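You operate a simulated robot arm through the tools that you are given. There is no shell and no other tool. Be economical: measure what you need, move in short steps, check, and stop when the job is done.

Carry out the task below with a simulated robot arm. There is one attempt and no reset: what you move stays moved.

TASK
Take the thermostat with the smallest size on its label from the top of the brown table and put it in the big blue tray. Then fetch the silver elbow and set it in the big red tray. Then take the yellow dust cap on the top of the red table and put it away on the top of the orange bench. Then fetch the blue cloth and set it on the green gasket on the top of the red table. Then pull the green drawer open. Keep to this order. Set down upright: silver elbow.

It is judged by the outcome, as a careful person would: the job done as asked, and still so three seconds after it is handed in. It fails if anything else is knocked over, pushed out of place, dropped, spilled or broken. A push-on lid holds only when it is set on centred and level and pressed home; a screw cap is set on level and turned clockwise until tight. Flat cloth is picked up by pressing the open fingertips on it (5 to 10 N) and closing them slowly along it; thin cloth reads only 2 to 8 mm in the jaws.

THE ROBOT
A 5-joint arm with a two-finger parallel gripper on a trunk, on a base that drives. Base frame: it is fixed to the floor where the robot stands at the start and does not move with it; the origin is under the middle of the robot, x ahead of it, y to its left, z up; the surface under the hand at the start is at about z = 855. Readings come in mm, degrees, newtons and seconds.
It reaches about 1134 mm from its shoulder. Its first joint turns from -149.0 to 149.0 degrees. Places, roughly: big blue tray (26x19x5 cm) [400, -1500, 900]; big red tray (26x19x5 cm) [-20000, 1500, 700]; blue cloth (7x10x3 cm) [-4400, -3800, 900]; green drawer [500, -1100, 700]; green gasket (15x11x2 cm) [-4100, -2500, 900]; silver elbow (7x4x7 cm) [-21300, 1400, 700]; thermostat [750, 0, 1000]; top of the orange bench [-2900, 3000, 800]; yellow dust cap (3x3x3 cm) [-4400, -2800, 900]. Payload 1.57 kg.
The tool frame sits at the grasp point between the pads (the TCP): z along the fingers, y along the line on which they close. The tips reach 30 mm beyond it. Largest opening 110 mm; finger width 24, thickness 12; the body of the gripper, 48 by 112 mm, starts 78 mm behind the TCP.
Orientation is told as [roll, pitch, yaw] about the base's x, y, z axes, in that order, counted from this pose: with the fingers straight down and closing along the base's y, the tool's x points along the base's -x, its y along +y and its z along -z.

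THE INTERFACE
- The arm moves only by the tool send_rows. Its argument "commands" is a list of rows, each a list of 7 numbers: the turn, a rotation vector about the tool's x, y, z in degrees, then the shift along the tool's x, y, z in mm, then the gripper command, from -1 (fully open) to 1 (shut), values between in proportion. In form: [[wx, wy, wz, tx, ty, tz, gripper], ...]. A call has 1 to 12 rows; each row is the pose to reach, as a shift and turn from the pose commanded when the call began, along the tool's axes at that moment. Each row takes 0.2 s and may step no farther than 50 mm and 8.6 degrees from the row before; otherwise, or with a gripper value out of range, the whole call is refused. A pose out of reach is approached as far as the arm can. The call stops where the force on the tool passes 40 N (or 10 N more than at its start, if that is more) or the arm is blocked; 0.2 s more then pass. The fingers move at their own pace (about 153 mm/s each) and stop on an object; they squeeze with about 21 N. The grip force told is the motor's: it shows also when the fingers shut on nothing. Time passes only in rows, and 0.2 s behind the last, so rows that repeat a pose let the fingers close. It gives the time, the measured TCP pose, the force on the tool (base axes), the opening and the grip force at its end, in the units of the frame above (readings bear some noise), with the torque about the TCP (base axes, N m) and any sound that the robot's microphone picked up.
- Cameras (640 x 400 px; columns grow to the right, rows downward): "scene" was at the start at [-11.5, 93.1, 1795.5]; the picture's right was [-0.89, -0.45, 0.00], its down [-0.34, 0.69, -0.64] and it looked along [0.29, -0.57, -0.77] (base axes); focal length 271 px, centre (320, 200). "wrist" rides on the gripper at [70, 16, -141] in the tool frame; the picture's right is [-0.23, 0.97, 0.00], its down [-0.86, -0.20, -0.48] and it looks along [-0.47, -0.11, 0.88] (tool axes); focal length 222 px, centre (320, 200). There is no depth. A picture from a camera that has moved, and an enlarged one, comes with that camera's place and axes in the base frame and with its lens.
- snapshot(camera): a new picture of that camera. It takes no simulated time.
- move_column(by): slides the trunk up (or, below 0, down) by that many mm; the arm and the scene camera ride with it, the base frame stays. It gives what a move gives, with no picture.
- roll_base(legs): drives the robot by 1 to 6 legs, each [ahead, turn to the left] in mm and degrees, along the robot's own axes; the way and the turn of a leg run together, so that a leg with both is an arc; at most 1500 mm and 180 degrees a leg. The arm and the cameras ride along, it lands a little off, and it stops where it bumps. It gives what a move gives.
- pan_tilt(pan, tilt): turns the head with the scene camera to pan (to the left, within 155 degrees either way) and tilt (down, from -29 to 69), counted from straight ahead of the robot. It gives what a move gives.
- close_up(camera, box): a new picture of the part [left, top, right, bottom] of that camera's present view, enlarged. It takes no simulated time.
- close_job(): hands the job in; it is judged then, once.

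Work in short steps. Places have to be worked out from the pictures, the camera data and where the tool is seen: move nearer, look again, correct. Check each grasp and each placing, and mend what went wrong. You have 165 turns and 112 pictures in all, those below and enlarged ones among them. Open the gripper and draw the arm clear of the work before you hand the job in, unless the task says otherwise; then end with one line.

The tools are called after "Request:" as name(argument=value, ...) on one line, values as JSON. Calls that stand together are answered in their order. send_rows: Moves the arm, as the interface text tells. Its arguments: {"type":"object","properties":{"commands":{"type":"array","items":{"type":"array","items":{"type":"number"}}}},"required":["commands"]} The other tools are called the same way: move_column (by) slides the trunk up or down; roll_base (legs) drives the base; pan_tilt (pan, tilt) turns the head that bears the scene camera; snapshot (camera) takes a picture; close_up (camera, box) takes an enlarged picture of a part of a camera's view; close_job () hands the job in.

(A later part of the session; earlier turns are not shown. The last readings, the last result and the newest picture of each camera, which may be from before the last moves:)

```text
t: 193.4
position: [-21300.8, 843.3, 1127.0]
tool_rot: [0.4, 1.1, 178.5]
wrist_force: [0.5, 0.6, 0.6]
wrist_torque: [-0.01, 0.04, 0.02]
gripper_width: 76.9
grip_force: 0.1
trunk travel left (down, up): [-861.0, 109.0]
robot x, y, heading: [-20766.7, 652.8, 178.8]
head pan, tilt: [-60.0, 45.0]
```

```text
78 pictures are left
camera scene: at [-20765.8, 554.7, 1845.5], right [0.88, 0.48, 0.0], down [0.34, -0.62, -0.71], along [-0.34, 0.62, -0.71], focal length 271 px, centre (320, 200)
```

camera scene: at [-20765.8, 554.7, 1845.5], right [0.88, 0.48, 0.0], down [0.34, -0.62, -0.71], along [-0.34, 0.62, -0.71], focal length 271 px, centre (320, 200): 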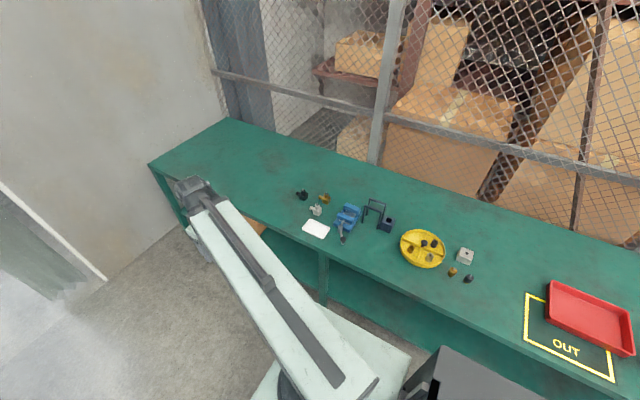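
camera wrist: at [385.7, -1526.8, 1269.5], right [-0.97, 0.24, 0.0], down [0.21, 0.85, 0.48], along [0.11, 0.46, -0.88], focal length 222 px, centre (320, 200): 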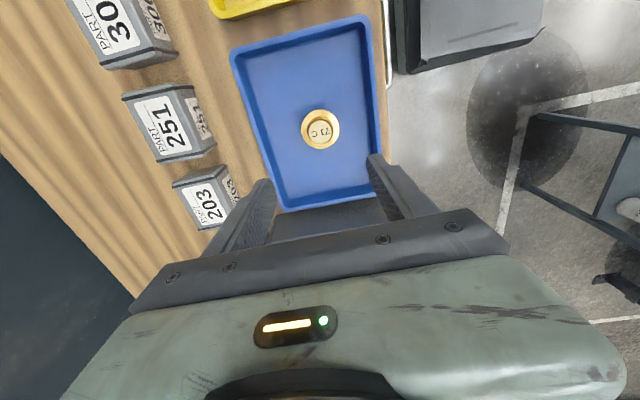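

Request:
close_up(camera="scene", box=[280, 170, 500, 290])

```text
2.91 times, centred on (390, 230) of scene
camera zoom: at [-20765.8, 554.7, 1845.5], right [0.88, 0.48, 0.0], down [0.34, -0.62, -0.71], along [-0.34, 0.62, -0.71], focal length 789 px, centre (116, 113)
```

zoom: 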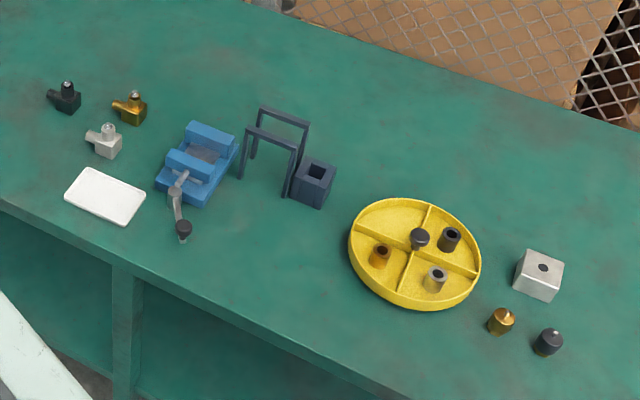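

The silver elbow is near (-21275, 1448), nozzle pointing -x, so fingers closing along y suit. I drive 200 mm ahead, then stretch the arm over.

Request:
roll_base(legs=[[200, 0]])

Request:
send_rows(commands=[[0, 0, 0, 15, -43, 0, -0.4], [0, 0, 0, 30, -86, 0, -0.4], [0, 0, 0, 45, -129, 0, -0.4], [0, 0, 0, 60, -172, 0, -0.4], [0, 0, 0, 75, -215, 0, -0.4], [0, 0, 0, 90, -258, 0, -0.4], [0, 0, 0, 105, -301, 0, -0.4], [0, 0, 0, 120, -344, 0, -0.4], [0, 0, 0, 135, -387, 0, -0.4], [0, 0, 0, 150, -430, 0, -0.4], [0, 0, 0, 165, -473, 0, -0.4], [0, 0, 0, 180, -516, 0, -0.4]])

Request:
snapshot(camera="wrist")

```text
t: 195.0
position: [-21501.2, 847.8, 1128.3]
tool_rot: [0.4, 1.1, 178.4]
wrist_force: [0.7, -0.4, 0.0]
wrist_torque: [0.01, -0.01, -0.03]
gripper_width: 77.2
grip_force: 0.0
trunk travel left (down, up): [-861.0, 109.0]
robot x, y, heading: [-20965.2, 657.1, 178.9]
head pan, tilt: [-60.0, 45.0]
```

```text
t: 197.6
position: [-21308.4, 1359.4, 1128.0]
tool_rot: [0.4, 1.0, 178.6]
wrist_force: [0.3, -0.2, 0.5]
wrist_torque: [-0.01, 0.04, 0.0]
gripper_width: 77.3
grip_force: 0.0
trunk travel left (down, up): [-861.0, 109.0]
robot x, y, heading: [-20964.0, 661.6, 179.0]
head pan, tilt: [-60.0, 45.0]
```

```text
76 pictures are left
camera wrist: at [-21241.6, 1343.9, 1270.7], right [-0.25, -0.97, 0.0], down [-0.86, 0.22, 0.46], along [-0.45, 0.11, -0.89], focal length 222 px, centre (320, 200)
```

wrist: 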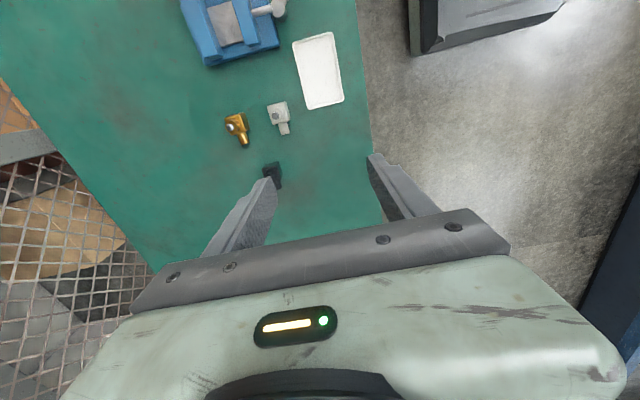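

Agreement: elbow at about (-21283, 1447). I centre above it and align the fingers ~7° with its nozzle, then lower.

Request:
send_rows(commands=[[0, 0, -3, 12, -45, 0, -0.4], [0, 0, -7, 23, -89, 0, -0.4]])

Request:
move_column(by=-250)

Request:
snapshot(camera="wrist")

```text
t: 198.2
position: [-21282.0, 1448.1, 1127.0]
tool_rot: [0.5, 1.0, -174.5]
wrist_force: [0.5, -0.3, -0.3]
wrist_torque: [-0.01, 0.04, -0.01]
gripper_width: 76.9
grip_force: 0.1
trunk travel left (down, up): [-861.0, 109.0]
robot x, y, heading: [-20968.0, 657.3, 178.9]
head pan, tilt: [-60.0, 45.0]
```

```text
t: 200.8
position: [-21283.1, 1447.4, 877.8]
tool_rot: [0.5, 0.9, -174.4]
wrist_force: [-0.4, -0.1, 0.7]
wrist_torque: [-0.02, -0.02, -0.01]
gripper_width: 76.9
grip_force: 0.1
trunk travel left (down, up): [-611.0, 359.0]
robot x, y, heading: [-20966.3, 661.9, 179.1]
head pan, tilt: [-60.0, 45.0]
```

```text
75 pictures are left
camera wrist: at [-21214.5, 1439.5, 1020.9], right [-0.13, -0.99, 0.0], down [-0.88, 0.12, 0.46], along [-0.46, 0.06, -0.89], focal length 222 px, centre (320, 200)
```

wrist: 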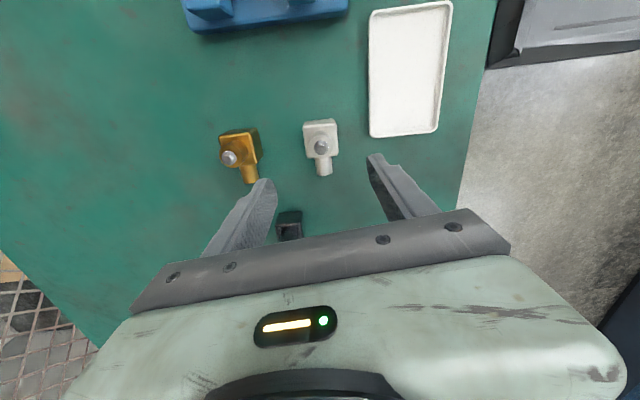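

The elbow's nozzle is actually near pure -x, so I rotate back 8° and shift 7 mm; then lower to z≈760.

Request:
send_rows(commands=[[0, 0, 8, 7, 0, 0, -0.4]])

Request:
move_column(by=-110)

Request:
snapshot(camera="wrist")

Request:
snapshot(camera="scene")

```text
t: 201.2
position: [-21275.7, 1446.5, 877.3]
tool_rot: [0.3, 1.1, 177.6]
wrist_force: [-0.3, 1.4, 0.7]
wrist_torque: [-0.03, -0.01, 0.0]
gripper_width: 77.2
grip_force: 0.0
trunk travel left (down, up): [-611.0, 359.0]
robot x, y, heading: [-20970.9, 661.0, 178.9]
head pan, tilt: [-60.0, 45.0]
```

```text
t: 202.6
position: [-21275.9, 1447.4, 769.0]
tool_rot: [0.2, 1.1, 177.4]
wrist_force: [-0.2, 0.0, 0.1]
wrist_torque: [0.01, 0.0, -0.01]
gripper_width: 77.2
grip_force: 0.0
trunk travel left (down, up): [-501.0, 469.0]
robot x, y, heading: [-20970.1, 659.9, 178.7]
head pan, tilt: [-60.0, 45.0]
```

```text
74 pictures are left
camera wrist: at [-21209.7, 1430.5, 910.9], right [-0.27, -0.96, 0.0], down [-0.85, 0.24, 0.46], along [-0.44, 0.12, -0.89], focal length 222 px, centre (320, 200)
```

wrist: 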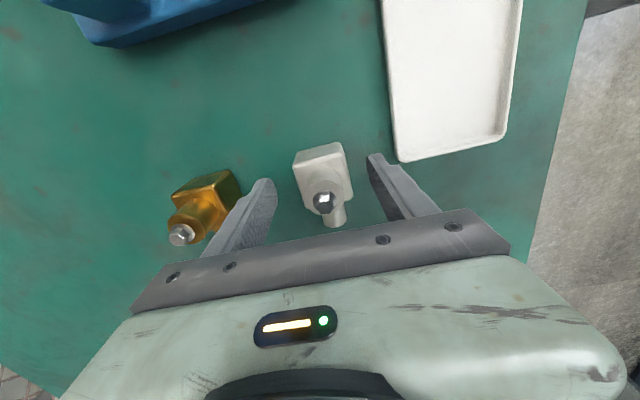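

```text
73 pictures are left
camera scene: at [-20965.0, 558.8, 1485.5], right [0.88, 0.48, 0.0], down [0.34, -0.62, -0.71], along [-0.34, 0.62, -0.71], focal length 271 px, centre (320, 200)
```

scene: 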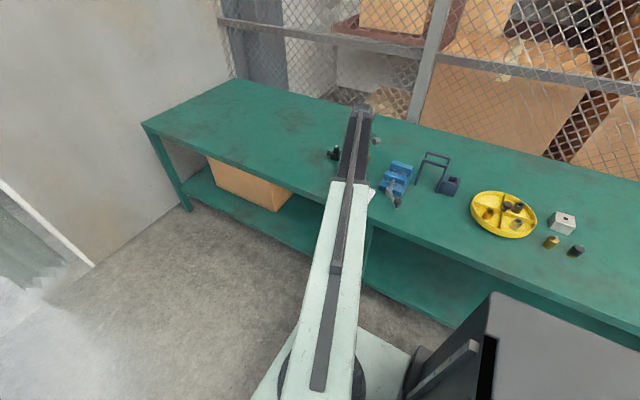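

Alignment good with clearance on both sides. I lower 28 mm more and close.

Request:
move_column(by=-28)

Request:
snapshot(camera="wrist")

```text
t: 203.2
position: [-21276.6, 1448.3, 749.9]
tool_rot: [0.0, 0.9, 177.5]
wrist_force: [1.4, -6.5, 22.4]
wrist_torque: [0.57, 0.15, 0.03]
gripper_width: 74.4
grip_force: 0.1
trunk travel left (down, up): [-481.0, 489.0]
robot x, y, heading: [-20966.3, 654.1, 179.0]
head pan, tilt: [-60.0, 45.0]
stopped: the force on the tool passed its limit at 70 N (the readings are from after the stop); the commanded pose is now the measured one
```

```text
72 pictures are left
camera wrist: at [-21209.1, 1429.5, 892.8], right [-0.27, -0.96, 0.0], down [-0.85, 0.24, 0.46], along [-0.45, 0.13, -0.89], focal length 222 px, centre (320, 200)
```

wrist: 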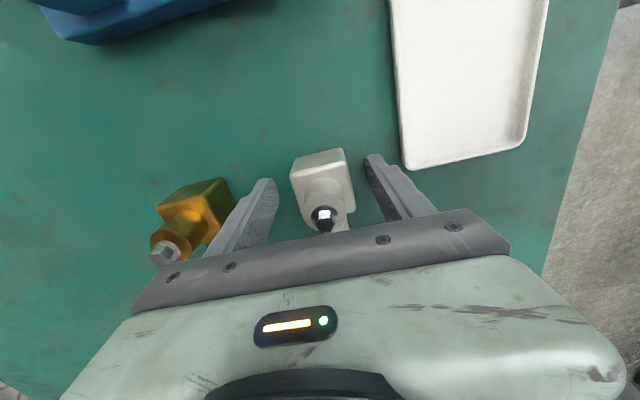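

Tips touched the table at z≈720. I back off 4 mm and close on the body.

Request:
move_column(by=5)

Request:
send_rows(commands=[[0, 0, 0, 0, 0, 0, 0.3], [0, 0, 0, 0, 0, 0, 1], [0, 0, 0, 0, 0, 0, 1]])

Request:
snapshot(camera="wrist")

```text
t: 203.7
position: [-21275.9, 1448.6, 753.8]
tool_rot: [0.2, 0.9, 177.5]
wrist_force: [-0.4, -0.4, 0.3]
wrist_torque: [-0.01, -0.04, 0.01]
gripper_width: 77.0
grip_force: 0.0
trunk travel left (down, up): [-486.0, 484.0]
robot x, y, heading: [-20964.7, 654.8, 178.7]
head pan, tilt: [-60.0, 45.0]
```

```text
t: 204.5
position: [-21277.0, 1447.9, 753.9]
tool_rot: [0.1, 0.8, 177.5]
wrist_force: [-0.6, 0.0, 0.7]
wrist_torque: [0.06, 0.01, 0.02]
gripper_width: 39.7
grip_force: 21.0
trunk travel left (down, up): [-486.0, 484.0]
robot x, y, heading: [-20964.1, 662.2, 178.8]
head pan, tilt: [-60.0, 45.0]
```

```text
71 pictures are left
camera wrist: at [-21210.1, 1431.3, 895.8], right [-0.27, -0.96, 0.0], down [-0.85, 0.24, 0.46], along [-0.45, 0.13, -0.89], focal length 222 px, centre (320, 200)
```

wrist: 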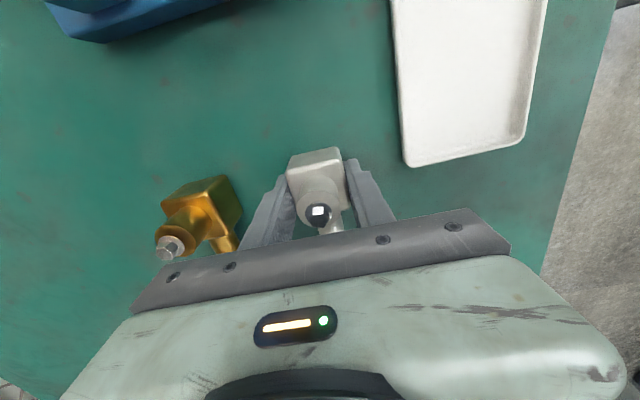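

Elbow gripped at 40 mm. I lift 250 mm, back up 1000 mm along the table, and look.

Request:
move_column(by=250)

Request:
roll_base(legs=[[-1000, 0]])

Request:
pan_tilt(pan=-90, tilt=45)

Request:
snapshot(camera="scene")

Request:
snapshot(camera="wrist")

```text
t: 207.1
position: [-21277.9, 1448.4, 1002.7]
tool_rot: [0.1, 0.9, 177.4]
wrist_force: [0.0, 0.5, -4.1]
wrist_torque: [0.04, -0.01, -0.03]
gripper_width: 39.8
grip_force: 20.9
trunk travel left (down, up): [-736.0, 234.0]
robot x, y, heading: [-20966.4, 660.0, 179.1]
head pan, tilt: [-60.0, 45.0]
```

```text
t: 212.3
position: [-20275.3, 1430.3, 1003.7]
tool_rot: [0.1, 1.0, 177.9]
wrist_force: [0.3, 0.4, -4.0]
wrist_torque: [0.02, 0.0, -0.03]
gripper_width: 40.1
grip_force: 21.0
trunk travel left (down, up): [-736.0, 234.0]
robot x, y, heading: [-19963.5, 642.3, 179.1]
head pan, tilt: [-60.0, 45.0]
```

```text
t: 213.3
position: [-20275.5, 1431.0, 1003.1]
tool_rot: [0.2, 1.0, 177.7]
wrist_force: [-0.4, -0.1, -3.6]
wrist_torque: [-0.05, -0.01, 0.01]
gripper_width: 40.0
grip_force: 21.2
trunk travel left (down, up): [-736.0, 234.0]
robot x, y, heading: [-19961.1, 642.1, 179.0]
head pan, tilt: [-90.0, 45.0]
```

```text
70 pictures are left
camera scene: at [-19919.2, 552.5, 1720.5], right [1.0, -0.01, 0.0], down [-0.01, -0.71, -0.71], along [0.01, 0.71, -0.71], focal length 271 px, centre (320, 200)
```

scene: 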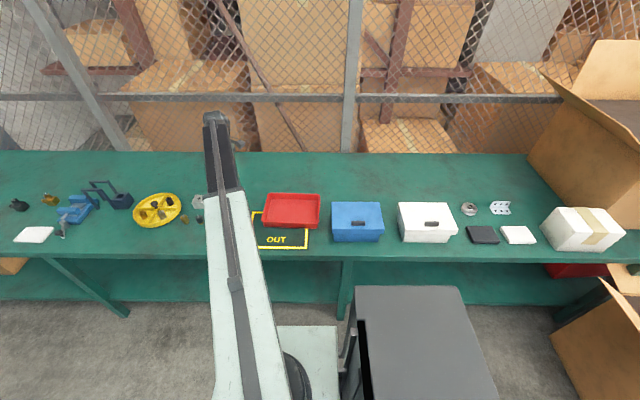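

```text
69 pictures are left
camera wrist: at [-20208.4, 1413.7, 1145.5], right [-0.27, -0.96, 0.0], down [-0.85, 0.23, 0.46], along [-0.45, 0.12, -0.89], focal length 222 px, centre (320, 200)
```

wrist: 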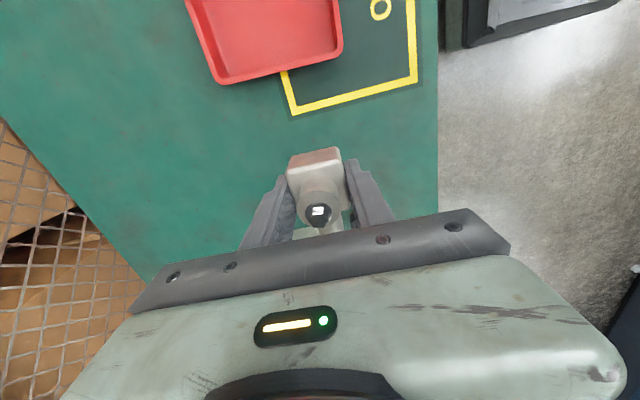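

Tray centre at about (-20042, 1463). I carry the elbow above it.

Request:
send_rows(commands=[[0, 0, 0, 46, -9, 0, 1], [0, 0, 0, 92, -17, 0, 1], [0, 0, 0, 138, -26, 0, 1], [0, 0, 0, 184, -34, 0, 1], [0, 0, 0, 231, -43, 0, 1]])

Request:
move_column(by=-190)

Request:
snapshot(camera="wrist")

Request:
snapshot(camera="scene")

```text
t: 214.5
position: [-20041.8, 1462.7, 1002.6]
tool_rot: [0.1, 0.9, 177.8]
wrist_force: [-0.3, -0.1, -1.6]
wrist_torque: [-0.03, -0.02, -0.03]
gripper_width: 40.0
grip_force: 21.2
trunk travel left (down, up): [-736.0, 234.0]
robot x, y, heading: [-19962.6, 642.2, 179.0]
head pan, tilt: [-90.0, 45.0]
```

```text
t: 216.5
position: [-20043.4, 1463.0, 813.4]
tool_rot: [0.1, 0.9, 177.9]
wrist_force: [-0.6, -0.7, -3.6]
wrist_torque: [-0.05, 0.01, -0.01]
gripper_width: 39.9
grip_force: 21.1
trunk travel left (down, up): [-546.0, 424.0]
robot x, y, heading: [-19962.0, 640.1, 179.0]
head pan, tilt: [-90.0, 45.0]
```

```text
68 pictures are left
camera wrist: at [-19975.7, 1445.9, 955.6], right [-0.27, -0.96, 0.0], down [-0.85, 0.23, 0.46], along [-0.45, 0.12, -0.89], focal length 222 px, centre (320, 200)
```

wrist: 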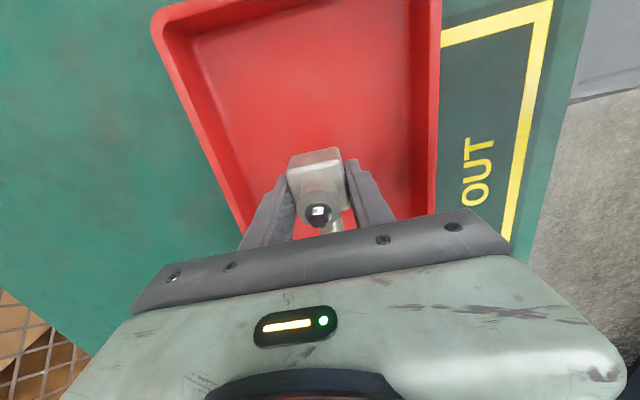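

```text
67 pictures are left
camera scene: at [-19918.9, 552.5, 1530.5], right [1.0, -0.01, 0.0], down [-0.01, -0.71, -0.71], along [0.01, 0.71, -0.71], focal length 271 px, centre (320, 200)
```

scene: 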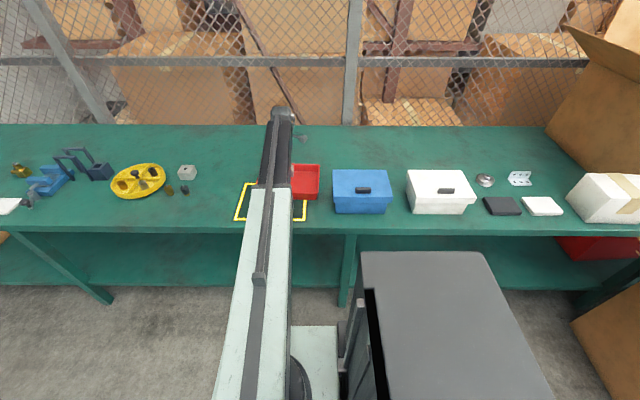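

Inside the tray footprint. I lower toward the floor in small steps (contact expected near z≈757).

Request:
move_column(by=-48)

Request:
move_column(by=-6)

```text
t: 217.4
position: [-20042.0, 1461.4, 764.4]
tool_rot: [0.1, 0.9, 177.9]
wrist_force: [0.1, 1.1, -3.9]
wrist_torque: [-0.01, -0.01, -0.01]
gripper_width: 39.9
grip_force: 21.4
trunk travel left (down, up): [-498.0, 472.0]
robot x, y, heading: [-19963.1, 640.0, 179.2]
head pan, tilt: [-90.0, 45.0]
```

```text
t: 218.0
position: [-20042.0, 1463.0, 759.2]
tool_rot: [0.1, 0.9, 177.8]
wrist_force: [0.0, -0.6, -3.2]
wrist_torque: [-0.01, -0.03, -0.03]
gripper_width: 40.0
grip_force: 20.9
trunk travel left (down, up): [-492.0, 478.0]
robot x, y, heading: [-19964.9, 641.8, 179.0]
head pan, tilt: [-90.0, 45.0]
```

Request:
move_column(by=-3)

```text
t: 218.5
position: [-20042.6, 1462.5, 757.0]
tool_rot: [0.0, 0.9, 177.7]
wrist_force: [-0.9, 3.5, 16.0]
wrist_torque: [0.08, 0.02, 0.02]
gripper_width: 39.8
grip_force: 21.4
trunk travel left (down, up): [-489.0, 481.0]
robot x, y, heading: [-19960.5, 640.3, 179.1]
head pan, tilt: [-90.0, 45.0]
```

Contact with the tray floor. I release and raise.

Request:
send_rows(commands=[[0, 0, 0, 0, 0, 0, 0.1], [0, 0, 0, 0, 0, 0, -0.3], [0, 0, 0, 0, 0, 0, -0.3]])

Request:
move_column(by=300)

Request:
snapshot(camera="wrist")

```text
t: 219.3
position: [-20042.5, 1462.8, 756.1]
tool_rot: [0.0, 0.9, 177.7]
wrist_force: [-0.1, -1.0, 0.4]
wrist_torque: [0.01, -0.04, 0.05]
gripper_width: 71.5
grip_force: 0.0
trunk travel left (down, up): [-489.0, 481.0]
robot x, y, heading: [-19961.6, 643.4, 179.3]
head pan, tilt: [-90.0, 45.0]
```

```text
t: 222.3
position: [-20042.1, 1463.0, 1056.4]
tool_rot: [0.1, 0.9, 177.8]
wrist_force: [-0.3, 1.3, 0.3]
wrist_torque: [-0.01, 0.0, 0.03]
gripper_width: 71.6
grip_force: 0.0
trunk travel left (down, up): [-789.0, 181.0]
robot x, y, heading: [-19964.2, 639.5, 178.9]
head pan, tilt: [-90.0, 45.0]
```

```text
66 pictures are left
camera wrist: at [-19975.7, 1445.7, 1198.7], right [-0.27, -0.96, 0.0], down [-0.85, 0.23, 0.46], along [-0.45, 0.12, -0.89], focal length 222 px, centre (320, 200)
```

wrist: 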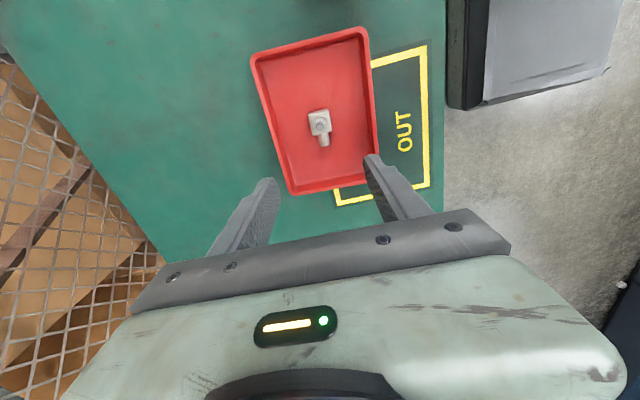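

Elbow stands upright in the red tray. I tuck the arm to the front for the drive back.

Request:
send_rows(commands=[[0, 0, 0, -26, 39, 0, -0.3], [0, 0, 0, -52, 78, 0, -0.3], [0, 0, 0, -78, 117, 0, -0.3], [0, 0, 0, -105, 156, 0, -0.3], [0, 0, 0, -132, 195, 0, -0.3], [0, 0, 0, -159, 234, 0, -0.3], [0, 0, 0, -186, 273, 0, -0.3], [0, 0, 0, -213, 312, 0, -0.3], [0, 0, 0, -240, 351, 0, -0.3], [0, 0, 0, -267, 390, 0, -0.3], [0, 0, 0, -294, 429, 0, -0.3], [0, 0, 0, -321, 468, 0, -0.3]])

Request:
send_rows(commands=[[0, 0, 0, -26, 39, 0, -0.3], [0, 0, 0, -52, 78, 0, -0.3], [0, 0, 0, -78, 117, 0, -0.3], [0, 0, 0, -105, 156, 0, -0.3]])

```text
t: 224.9
position: [-20382.7, 1008.8, 1056.8]
tool_rot: [0.2, 1.1, 177.7]
wrist_force: [0.1, 0.2, -0.3]
wrist_torque: [-0.03, 0.03, -0.02]
gripper_width: 71.4
grip_force: 0.0
out of reach, approached as far as the arm can: row 9, 10, 11, 12
trunk travel left (down, up): [-789.0, 181.0]
robot x, y, heading: [-19963.4, 636.4, 179.3]
head pan, tilt: [-90.0, 45.0]
```

```text
t: 225.9
position: [-20492.8, 854.5, 1055.5]
tool_rot: [0.1, 0.9, 177.7]
wrist_force: [0.9, 0.1, 1.0]
wrist_torque: [-0.03, 0.05, -0.03]
gripper_width: 71.2
grip_force: 0.1
out of reach, approached as far as the arm can: row 1, 2, 3
trunk travel left (down, up): [-789.0, 181.0]
robot x, y, heading: [-19966.5, 641.2, 179.3]
head pan, tilt: [-90.0, 45.0]
```

Now drive back: turn around to the aisle at y≈-230 heading +x.

Request:
roll_base(legs=[[0, 134], [1230, 0], [0, 47], [1000, 0]])

Request:
pan_tilt(pan=0, tilt=15)

Request:
snapshot(camera="scene")

```text
t: 236.9
position: [-18977.7, -632.5, 1056.5]
tool_rot: [0.1, 0.9, -47.5]
wrist_force: [-0.4, 0.0, 0.0]
wrist_torque: [0.01, -0.04, 0.02]
gripper_width: 71.4
grip_force: 0.0
trunk travel left (down, up): [-789.0, 181.0]
robot x, y, heading: [-19184.2, -95.6, -49.7]
head pan, tilt: [-90.0, 45.0]
stopped in leg 2: the robot was blocked; the commanded pose is now the measured one
```

```text
t: 238.6
position: [-18977.3, -633.6, 1056.2]
tool_rot: [0.1, 0.9, -47.6]
wrist_force: [1.0, 0.2, -0.9]
wrist_torque: [0.03, 0.03, 0.0]
gripper_width: 71.3
grip_force: 0.1
trunk travel left (down, up): [-789.0, 181.0]
robot x, y, heading: [-19186.9, -92.6, -49.5]
head pan, tilt: [0.0, 15.0]
```

```text
65 pictures are left
camera scene: at [-19026.7, -21.9, 1820.3], right [-0.76, -0.65, 0.0], down [-0.17, 0.2, -0.97], along [0.63, -0.74, -0.26], focal length 271 px, centre (320, 200)
```

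scene: 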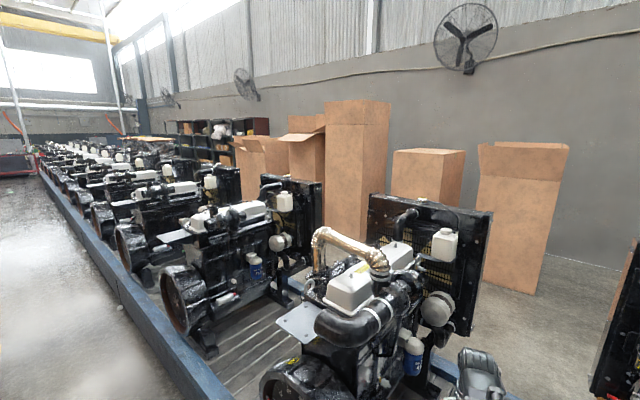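

I came too close to the conveyor on the diagonal and stopped. I back off, then turn left to face +x.

Request:
roll_base(legs=[[-200, 0], [0, 50]])

Request:
move_column(by=150)

Request:
snapshot(camera="scene")

```text
t: 242.4
position: [-18775.3, -128.5, 1056.0]
tool_rot: [0.1, 0.9, 2.1]
wrist_force: [-0.2, 0.4, -0.3]
wrist_torque: [0.01, -0.03, 0.03]
gripper_width: 71.3
grip_force: 0.0
trunk travel left (down, up): [-789.0, 181.0]
robot x, y, heading: [-19319.2, 52.4, -0.1]
head pan, tilt: [0.0, 15.0]
```

```text
t: 244.2
position: [-18773.4, -127.8, 1205.7]
tool_rot: [0.0, 0.9, 2.2]
wrist_force: [1.0, -0.1, 0.0]
wrist_torque: [-0.04, 0.02, 0.03]
gripper_width: 71.7
grip_force: 0.2
trunk travel left (down, up): [-939.0, 31.0]
robot x, y, heading: [-19318.2, 51.6, -0.2]
head pan, tilt: [0.0, 15.0]
```

```text
64 pictures are left
camera scene: at [-19269.1, 222.7, 1970.3], right [0.0, -1.0, 0.0], down [-0.26, 0.0, -0.97], along [0.97, 0.0, -0.26], focal length 271 px, centre (320, 200)
```

scene: 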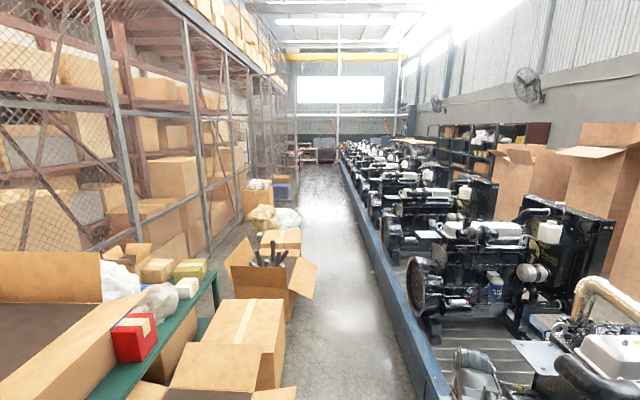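

The earlier outbound track was free; I retrace it: aim for (-16826, -148) then (-14036, -190).

Request:
roll_base(legs=[[0, -5.5], [1400, 0]])

Request:
snapshot(camera="scene")

```text
t: 251.7
position: [-17405.8, -369.7, 1207.2]
tool_rot: [0.0, 0.9, -5.8]
wrist_force: [0.0, -0.8, -0.3]
wrist_torque: [-0.02, -0.02, 0.02]
gripper_width: 71.5
grip_force: 0.0
trunk travel left (down, up): [-939.0, 31.0]
robot x, y, heading: [-17925.0, -114.5, -8.2]
head pan, tilt: [0.0, 15.0]
```

```text
63 pictures are left
camera scene: at [-17850.1, 46.1, 1970.3], right [-0.14, -0.99, 0.0], down [-0.26, 0.04, -0.97], along [0.96, -0.14, -0.26], focal length 271 px, centre (320, 200)
```

scene: 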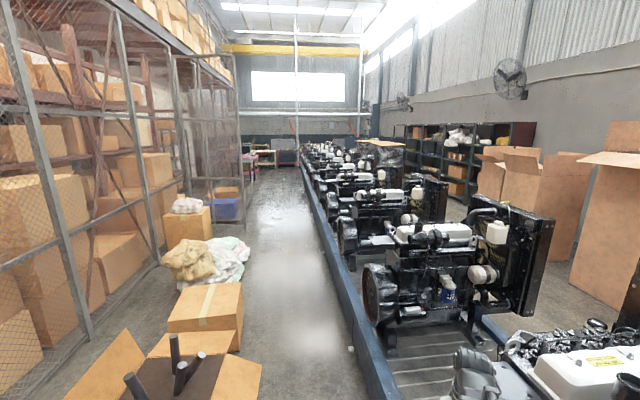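

Request:
roll_base(legs=[[0, 7.5], [1500, 0], [1000, 0]])

Request:
snapshot(camera="scene")

```text
t: 264.5
position: [-14897.0, -428.8, 1206.6]
tool_rot: [0.1, 0.9, -0.9]
wrist_force: [0.1, 0.4, -0.2]
wrist_torque: [-0.01, -0.02, 0.02]
gripper_width: 71.4
grip_force: 0.0
trunk travel left (down, up): [-939.0, 31.0]
robot x, y, heading: [-15432.5, -213.3, -3.1]
head pan, tilt: [0.0, 15.0]
```

```text
62 pictures are left
camera scene: at [-15373.9, -48.3, 1970.3], right [-0.06, -1.0, 0.0], down [-0.26, 0.01, -0.97], along [0.96, -0.05, -0.26], focal length 271 px, centre (320, 200)
```

scene: 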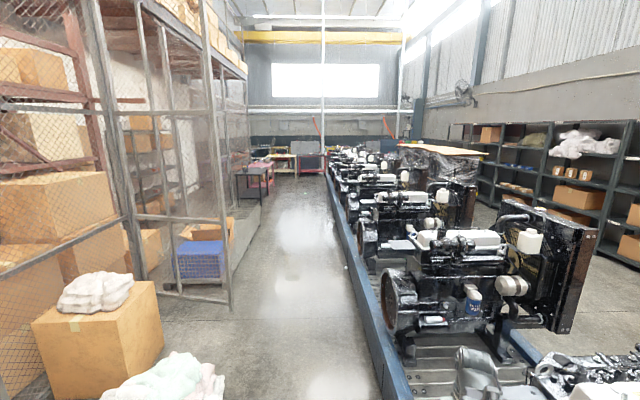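

Past the boxes; I steer slightly left and drive 6 m.

Request:
roll_base(legs=[[0, 5.5], [1500, 0], [1500, 0], [1500, 0]])

Request:
snapshot(camera="scene")

```text
t: 286.5
position: [-10370.4, -140.5, 1206.1]
tool_rot: [0.1, 0.9, 5.8]
wrist_force: [0.0, 0.3, -0.1]
wrist_torque: [0.03, -0.02, -0.02]
gripper_width: 71.5
grip_force: 0.0
trunk travel left (down, up): [-939.0, 31.0]
robot x, y, heading: [-10929.6, 5.3, 3.9]
head pan, tilt: [0.0, 15.0]
```

```text
61 pictures are left
camera scene: at [-10891.1, 180.3, 1970.3], right [0.07, -1.0, 0.0], down [-0.26, -0.02, -0.97], along [0.96, 0.07, -0.26], focal length 271 px, centre (320, 200)
```

scene: 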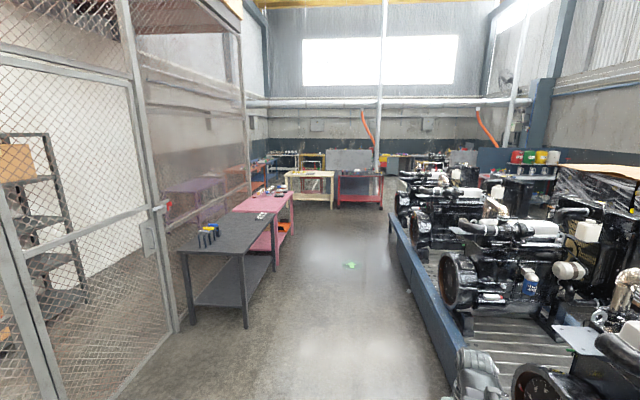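

Next I drive to about x=-5500 and look right for the red table.

Request:
roll_base(legs=[[0, -4], [1500, 0], [1500, 0], [1500, 0], [700, 0]])

Request:
pan_tilt(pan=-60, tilt=20)

Request:
snapshot(camera="scene")

```text
t: 311.9
position: [-5172.7, -247.5, 1205.6]
tool_rot: [0.0, 0.9, 2.4]
wrist_force: [0.0, -0.5, -0.3]
wrist_torque: [0.0, 0.03, -0.03]
gripper_width: 71.7
grip_force: 0.0
trunk travel left (down, up): [-939.0, 31.0]
robot x, y, heading: [-5719.6, -69.0, 0.3]
head pan, tilt: [0.0, 15.0]
```

```text
t: 313.2
position: [-5172.8, -246.7, 1206.9]
tool_rot: [0.1, 0.9, 2.4]
wrist_force: [-0.6, -0.4, 0.1]
wrist_torque: [0.0, 0.01, -0.02]
gripper_width: 71.5
grip_force: 0.1
trunk travel left (down, up): [-939.0, 31.0]
robot x, y, heading: [-5718.2, -68.9, 0.0]
head pan, tilt: [-60.0, 20.0]
```

```text
60 pictures are left
camera scene: at [-5718.3, 21.4, 1962.2], right [-0.86, -0.51, 0.0], down [-0.17, 0.29, -0.94], along [0.48, -0.81, -0.34], focal length 271 px, centre (320, 200)
```

scene: 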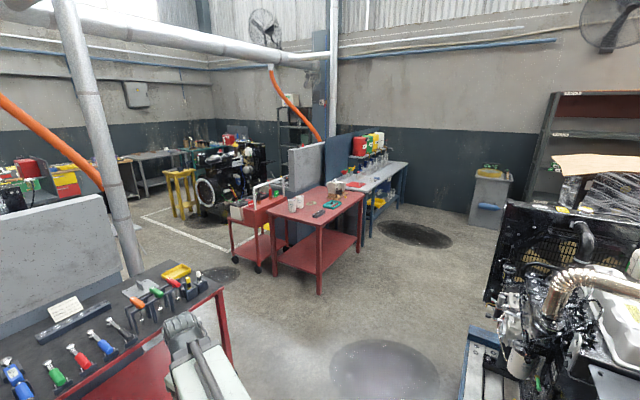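

Request:
close_up(camera="scene", box=[220, 150, 400, 262])

```text
3.56 times, centred on (310, 206) of scene
camera zoom: at [-5718.3, 21.4, 1962.2], right [-0.86, -0.51, 0.0], down [-0.17, 0.29, -0.94], along [0.48, -0.81, -0.34], focal length 964 px, centre (356, 179)
```

zoom: 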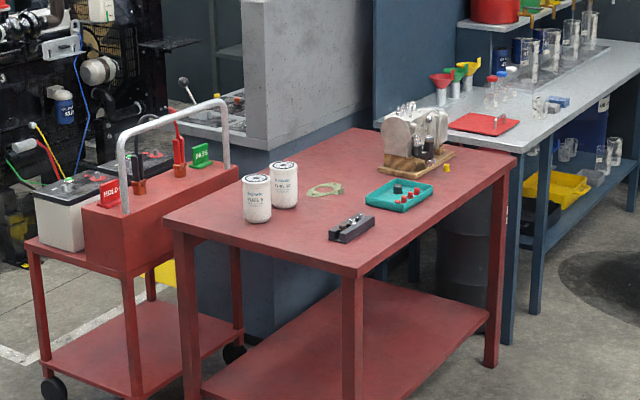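

Layout clear: red table x∈[-4540,-3860], y∈[-3110,-1970]; yellow cap near (-4397,-2815); cloth on the gray bench beyond. I arc right to run along x≈-5145 with the table on my left.

Request:
roll_base(legs=[[900, -90], [1300, 0]])

Request:
pan_tilt(pan=40, tilt=35)

Request:
snapshot(camera="scene")

```text
t: 324.2
position: [-5343.8, -2506.6, 1206.1]
tool_rot: [0.1, 0.9, -88.6]
wrist_force: [0.2, 0.4, -0.6]
wrist_torque: [0.02, 0.01, -0.01]
gripper_width: 71.7
grip_force: 0.0
trunk travel left (down, up): [-939.0, 31.0]
robot x, y, heading: [-5155.7, -1963.2, -90.1]
head pan, tilt: [-60.0, 20.0]
cut short: leg 1
```

```text
t: 326.0
position: [-5343.7, -2505.7, 1206.0]
tool_rot: [0.0, 0.8, -88.7]
wrist_force: [0.6, 0.2, 0.0]
wrist_torque: [0.0, -0.02, 0.01]
gripper_width: 71.3
grip_force: 0.0
trunk travel left (down, up): [-939.0, 31.0]
robot x, y, heading: [-5155.4, -1965.1, -90.7]
head pan, tilt: [40.0, 35.0]
```

```text
58 pictures are left
camera scene: at [-4928.8, -1988.0, 1938.3], right [-0.77, -0.64, 0.0], down [-0.37, 0.44, -0.82], along [0.52, -0.63, -0.57], focal length 271 px, centre (320, 200)
```

scene: 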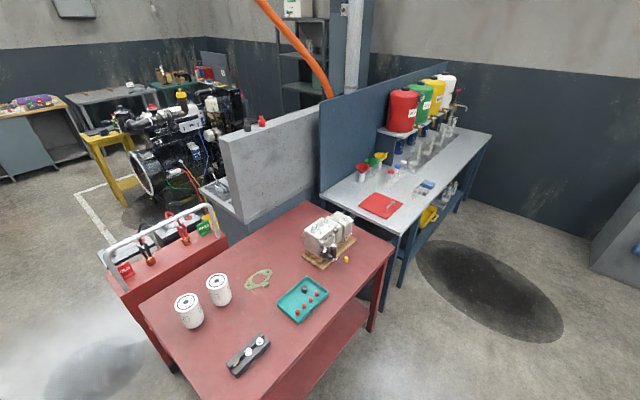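

Request:
close_up(camera="scene", box=[230, 200, 390, 330])

Request:
close_up(camera="scene", box=[340, 130, 480, 230])

```text
3.08 times, centred on (310, 265) of scene
camera zoom: at [-4928.8, -1988.0, 1938.3], right [-0.77, -0.64, 0.0], down [-0.37, 0.44, -0.82], along [0.52, -0.63, -0.57], focal length 834 px, centre (351, 0)
```

zoom: 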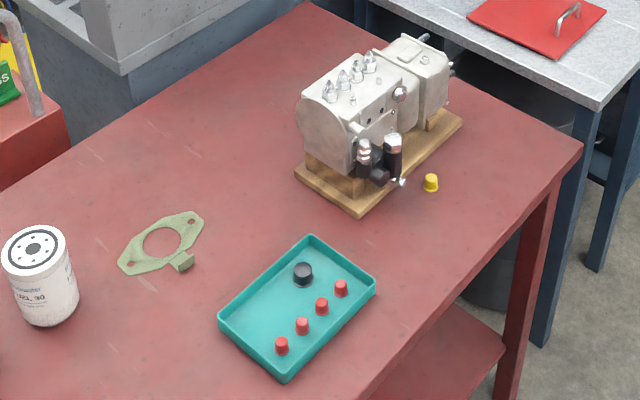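

```text
4.00 times, centred on (410, 180) of scene
camera zoom: at [-4928.8, -1988.0, 1938.3], right [-0.77, -0.64, 0.0], down [-0.37, 0.44, -0.82], along [0.52, -0.63, -0.57], focal length 1084 px, centre (-40, 280)
```

zoom: 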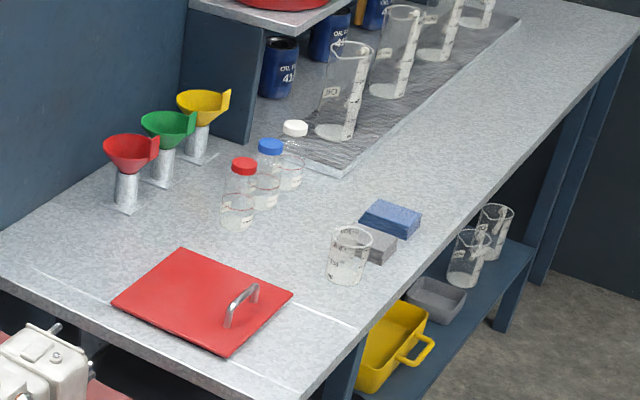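

The yellow cap at about (-4418,-2830) has ~50 mm clearance to the pump block in x, so I'll close along y (yaw 0). I drive 500 mm further and swing the arm over while rotating.

Request:
roll_base(legs=[[500, 0]])

Request:
send_rows(commands=[[0, 0, -4.43, 7.6, 46.5, 0, 0], [0, 0, -8.86, 15.2, 93, 0, 0], [0, 0, -13.3, 22.8, 139.5, 0, 0], [0, 0, -17.7, 30.4, 186, 0, 0], [0, 0, -22.1, 38, 232.5, 0, 0], [0, 0, -26.6, 45.6, 279, 0, 0], [0, 0, -31, 53.2, 325.5, 0, 0], [0, 0, -35.4, 60.8, 372, 0, 0], [0, 0, -39.9, 68.4, 418.5, 0, 0], [0, 0, -44.3, 76, 465, 0, 0], [0, 0, -48.7, 83.6, 511.5, 0, 0], [0, 0, -53.2, 91.2, 558, 0, 0]])

```text
t: 329.0
position: [-5348.2, -3015.2, 1205.1]
tool_rot: [0.1, 1.0, -88.7]
wrist_force: [0.0, 0.2, 0.2]
wrist_torque: [0.0, -0.01, 0.03]
gripper_width: 71.4
grip_force: 0.0
trunk travel left (down, up): [-939.0, 31.0]
robot x, y, heading: [-5160.3, -2472.6, -90.6]
head pan, tilt: [40.0, 35.0]
```

```text
t: 331.6
position: [-4790.8, -2911.8, 1205.8]
tool_rot: [0.8, 0.5, -35.4]
wrist_force: [0.4, 0.2, -0.6]
wrist_torque: [0.02, -0.01, 0.01]
gripper_width: 55.0
grip_force: 0.1
out of reach, approached as far as the arm can: row 1, 2, 3, 4, 5, 6, 7, 8, 9, 10, 11
trunk travel left (down, up): [-939.0, 31.0]
robot x, y, heading: [-5157.4, -2476.6, -90.5]
head pan, tilt: [40.0, 35.0]
```

Request:
send_rows(commands=[[0, 0, -4, -28.5, 31.4, 0, 0], [0, 0, -8, -57, 62.8, 0, 0], [0, 0, -12, -85.5, 94.2, 0, 0], [0, 0, -16, -114, 125.7, 0, 0], [0, 0, -20, -142.5, 157, 0, 0], [0, 0, -24, -171, 188.5, 0, 0], [0, 0, -28, -199.5, 220, 0, 0], [0, 0, -32, -228, 251.4, 0, 0], [0, 0, -35.4, -256.5, 282.8, 0, 0]])

Request:
snapshot(camera="wrist")

```text
t: 333.6
position: [-4419.3, -2830.0, 1206.2]
tool_rot: [0.9, 0.0, -0.1]
wrist_force: [-0.2, 0.1, 0.0]
wrist_torque: [0.0, -0.01, -0.02]
gripper_width: 55.1
grip_force: 0.1
out of reach, approached as far as the arm can: row 2, 3, 4, 5, 6, 7, 8, 9
trunk travel left (down, up): [-939.0, 31.0]
robot x, y, heading: [-5157.2, -2473.5, -90.4]
head pan, tilt: [40.0, 35.0]
```

```text
55 pictures are left
camera wrist: at [-4489.2, -2814.1, 1347.5], right [0.23, 0.97, 0.02], down [0.85, -0.21, 0.48], along [0.47, -0.09, -0.88], focal length 222 px, centre (320, 200)
```

wrist: 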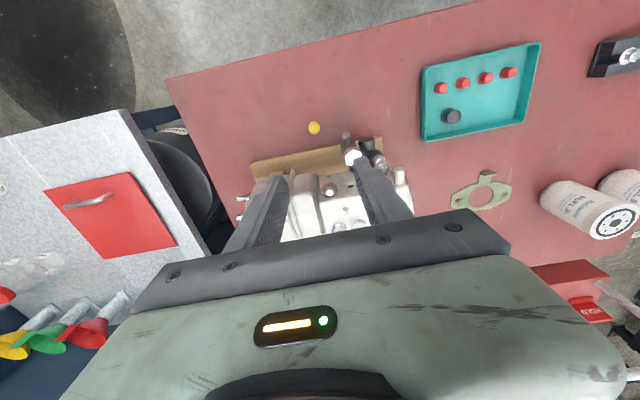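

Cap at about (-4407, -2837). I shift and lower 190 mm to check.

Request:
send_rows(commands=[[0, 0, 0, -9, -7, 0, 0]])

Request:
move_column(by=-190)

Request:
snapshot(camera="wrist")

```text
t: 334.0
position: [-4412.1, -2836.5, 1206.1]
tool_rot: [0.9, 0.0, 0.0]
wrist_force: [-0.1, 0.6, 1.4]
wrist_torque: [0.01, 0.02, -0.02]
gripper_width: 55.3
grip_force: 0.1
trunk travel left (down, up): [-939.0, 31.0]
robot x, y, heading: [-5155.2, -2472.1, -90.1]
head pan, tilt: [40.0, 35.0]
```

```text
t: 336.0
position: [-4412.4, -2837.1, 1016.5]
tool_rot: [0.9, 0.0, -0.1]
wrist_force: [-0.1, 0.0, -0.4]
wrist_torque: [-0.01, 0.03, 0.0]
gripper_width: 55.0
grip_force: 0.1
trunk travel left (down, up): [-749.0, 221.0]
robot x, y, heading: [-5154.0, -2474.8, -90.2]
head pan, tilt: [40.0, 35.0]
```

```text
54 pictures are left
camera wrist: at [-4481.8, -2820.6, 1157.8], right [0.23, 0.97, 0.02], down [0.85, -0.21, 0.48], along [0.47, -0.1, -0.88], focal length 222 px, centre (320, 200)
```

wrist: 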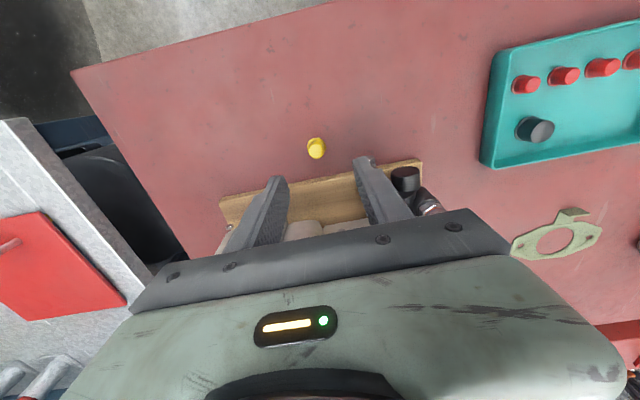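

Cap fix: (-4405, -2840). Small shift and lower 112 mm.

Request:
send_rows(commands=[[0, 0, 0, -4, -3, 0, 0]])

Request:
move_column(by=-112)

Request:
snapshot(camera="wrist")

```text
t: 336.4
position: [-4408.8, -2839.8, 1015.4]
tool_rot: [0.9, 0.0, -0.1]
wrist_force: [-0.5, 0.2, -0.8]
wrist_torque: [-0.02, 0.0, -0.02]
gripper_width: 55.0
grip_force: 0.1
trunk travel left (down, up): [-749.0, 221.0]
robot x, y, heading: [-5160.9, -2472.1, -90.7]
head pan, tilt: [40.0, 35.0]
```

```text
t: 337.9
position: [-4408.6, -2839.1, 904.7]
tool_rot: [0.8, 0.1, 0.0]
wrist_force: [0.3, 0.1, 0.3]
wrist_torque: [-0.02, -0.01, 0.01]
gripper_width: 55.1
grip_force: 0.0
trunk travel left (down, up): [-637.0, 333.0]
robot x, y, heading: [-5156.4, -2476.5, -90.7]
head pan, tilt: [40.0, 35.0]
```

```text
53 pictures are left
camera wrist: at [-4477.7, -2823.5, 1045.8], right [0.23, 0.97, 0.02], down [0.85, -0.21, 0.48], along [0.47, -0.1, -0.88], focal length 222 px, centre (320, 200)
```

wrist: 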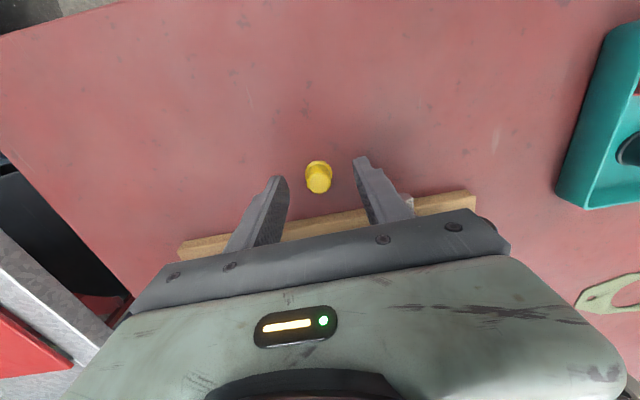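

Centred. Lower by small steps until near the table.

Request:
move_column(by=-10)

Request:
move_column(by=-5)

Request:
send_rows(commands=[[0, 0, 0, 0, 0, 0, 0.5], [0, 0, 0, 0, 0, 0, 1], [0, 0, 0, 0, 0, 0, 1]])

Request:
snapshot(camera="wrist")

```text
t: 338.4
position: [-4408.3, -2838.7, 893.4]
tool_rot: [1.0, -0.1, -0.1]
wrist_force: [0.4, 0.8, -0.8]
wrist_torque: [0.02, -0.03, 0.01]
gripper_width: 55.0
grip_force: 0.0
trunk travel left (down, up): [-627.0, 343.0]
robot x, y, heading: [-5158.0, -2476.9, -90.3]
head pan, tilt: [40.0, 35.0]
```

```text
t: 339.0
position: [-4408.3, -2839.7, 888.3]
tool_rot: [0.9, 0.0, -0.1]
wrist_force: [-0.1, -0.3, 0.8]
wrist_torque: [0.04, 0.0, 0.01]
gripper_width: 55.1
grip_force: 0.0
trunk travel left (down, up): [-622.0, 348.0]
robot x, y, heading: [-5160.1, -2473.0, -90.4]
head pan, tilt: [40.0, 35.0]
```

```text
t: 339.8
position: [-4406.5, -2838.4, 889.4]
tool_rot: [0.9, -0.1, -0.1]
wrist_force: [1.3, 1.5, 2.1]
wrist_torque: [0.01, -0.04, 0.02]
gripper_width: 19.0
grip_force: 20.9
trunk travel left (down, up): [-622.0, 348.0]
robot x, y, heading: [-5157.5, -2476.1, -90.1]
head pan, tilt: [40.0, 35.0]
```

```text
52 pictures are left
camera wrist: at [-4477.7, -2823.4, 1030.9], right [0.23, 0.97, 0.02], down [0.85, -0.21, 0.48], along [0.47, -0.1, -0.88], focal length 222 px, centre (320, 200)
```

wrist: 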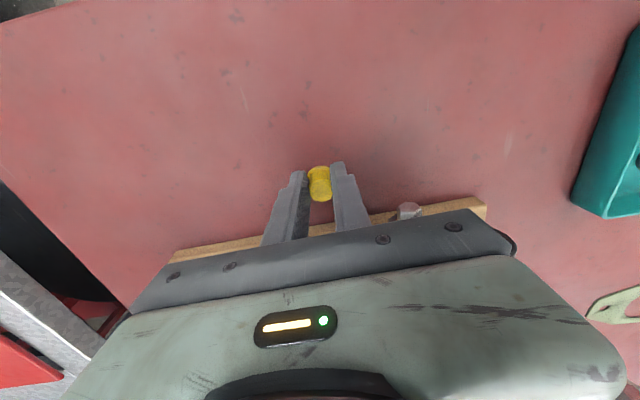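

Cap gripped (19 mm). I lift and tuck the arm front-left.

Request:
move_column(by=290)

Request:
send_rows(commands=[[0, 0, 0, 46, -15, 0, 1], [0, 0, 0, 92, -30, 0, 1], [0, 0, 0, 138, -45, 0, 1], [0, 0, 0, 184, -60, 0, 1], [0, 0, 0, 230, -75, 0, 1], [0, 0, 0, 276, -90, 0, 1], [0, 0, 0, 322, -105, 0, 1], [0, 0, 0, 368, -120, 0, 1], [0, 0, 0, 414, -135, 0, 1], [0, 0, 0, 460, -150, 0, 1], [0, 0, 0, 506, -165, 0, 1], [0, 0, 0, 552, -180, 0, 1]])

Request:
snapshot(camera="wrist")

```text
t: 342.7
position: [-4408.2, -2839.6, 1179.0]
tool_rot: [0.8, 0.0, -0.1]
wrist_force: [0.4, 0.4, -0.3]
wrist_torque: [0.04, 0.01, -0.04]
gripper_width: 20.1
grip_force: 20.9
trunk travel left (down, up): [-912.0, 58.0]
robot x, y, heading: [-5154.6, -2471.8, -90.5]
head pan, tilt: [40.0, 35.0]
```

```text
t: 345.3
position: [-4961.4, -3018.5, 1179.2]
tool_rot: [0.9, -0.1, -0.2]
wrist_force: [0.0, -0.2, -0.2]
wrist_torque: [0.01, 0.0, 0.02]
gripper_width: 20.2
grip_force: 20.5
out of reach, approached as far as the arm can: row 10
trunk travel left (down, up): [-912.0, 58.0]
robot x, y, heading: [-5155.5, -2473.0, -90.5]
head pan, tilt: [40.0, 35.0]
```

```text
51 pictures are left
camera wrist: at [-5032.2, -3002.5, 1320.7], right [0.23, 0.97, 0.02], down [0.85, -0.21, 0.48], along [0.47, -0.1, -0.88], focal length 222 px, centre (320, 200)
```

wrist: 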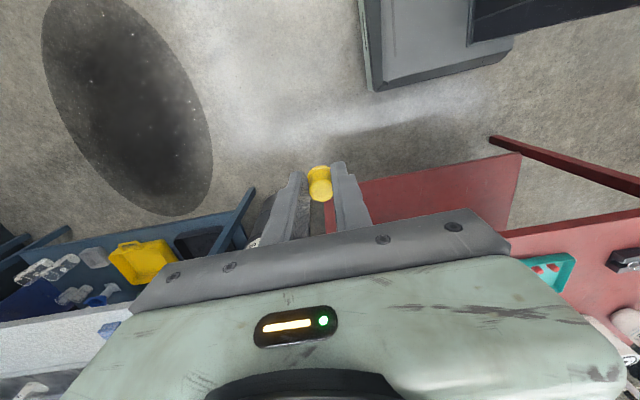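

Cap held. I back up along x≈-5150 in stages.

Request:
roll_base(legs=[[-1500, 0], [-900, 0]])

Request:
pan_tilt(pan=150, tilt=30)

Request:
snapshot(camera="scene")

```text
t: 357.1
position: [-4927.0, -610.5, 1180.0]
tool_rot: [0.8, 0.1, -1.1]
wrist_force: [-0.9, 0.4, -1.1]
wrist_torque: [-0.03, 0.01, -0.01]
gripper_width: 20.3
grip_force: 21.0
trunk travel left (down, up): [-912.0, 58.0]
robot x, y, heading: [-5112.8, -59.6, -91.6]
head pan, tilt: [40.0, 35.0]
```

```text
t: 359.0
position: [-4928.0, -610.4, 1180.0]
tool_rot: [0.8, 0.0, -1.1]
wrist_force: [0.4, -0.4, -0.9]
wrist_torque: [0.01, -0.04, 0.0]
gripper_width: 20.0
grip_force: 20.7
trunk travel left (down, up): [-912.0, 58.0]
robot x, y, heading: [-5112.2, -62.5, -91.5]
head pan, tilt: [150.0, 30.0]
```

```text
50 pictures are left
camera scene: at [-4896.1, 56.8, 1919.1], right [0.85, -0.52, 0.0], down [-0.26, -0.43, -0.87], along [0.45, 0.74, -0.5], focal length 271 px, centre (320, 200)
```

scene: 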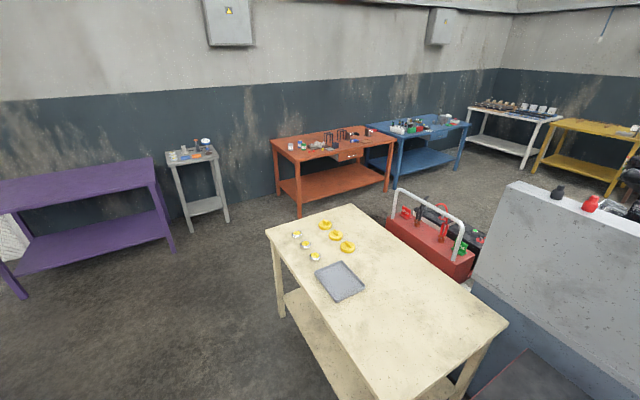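

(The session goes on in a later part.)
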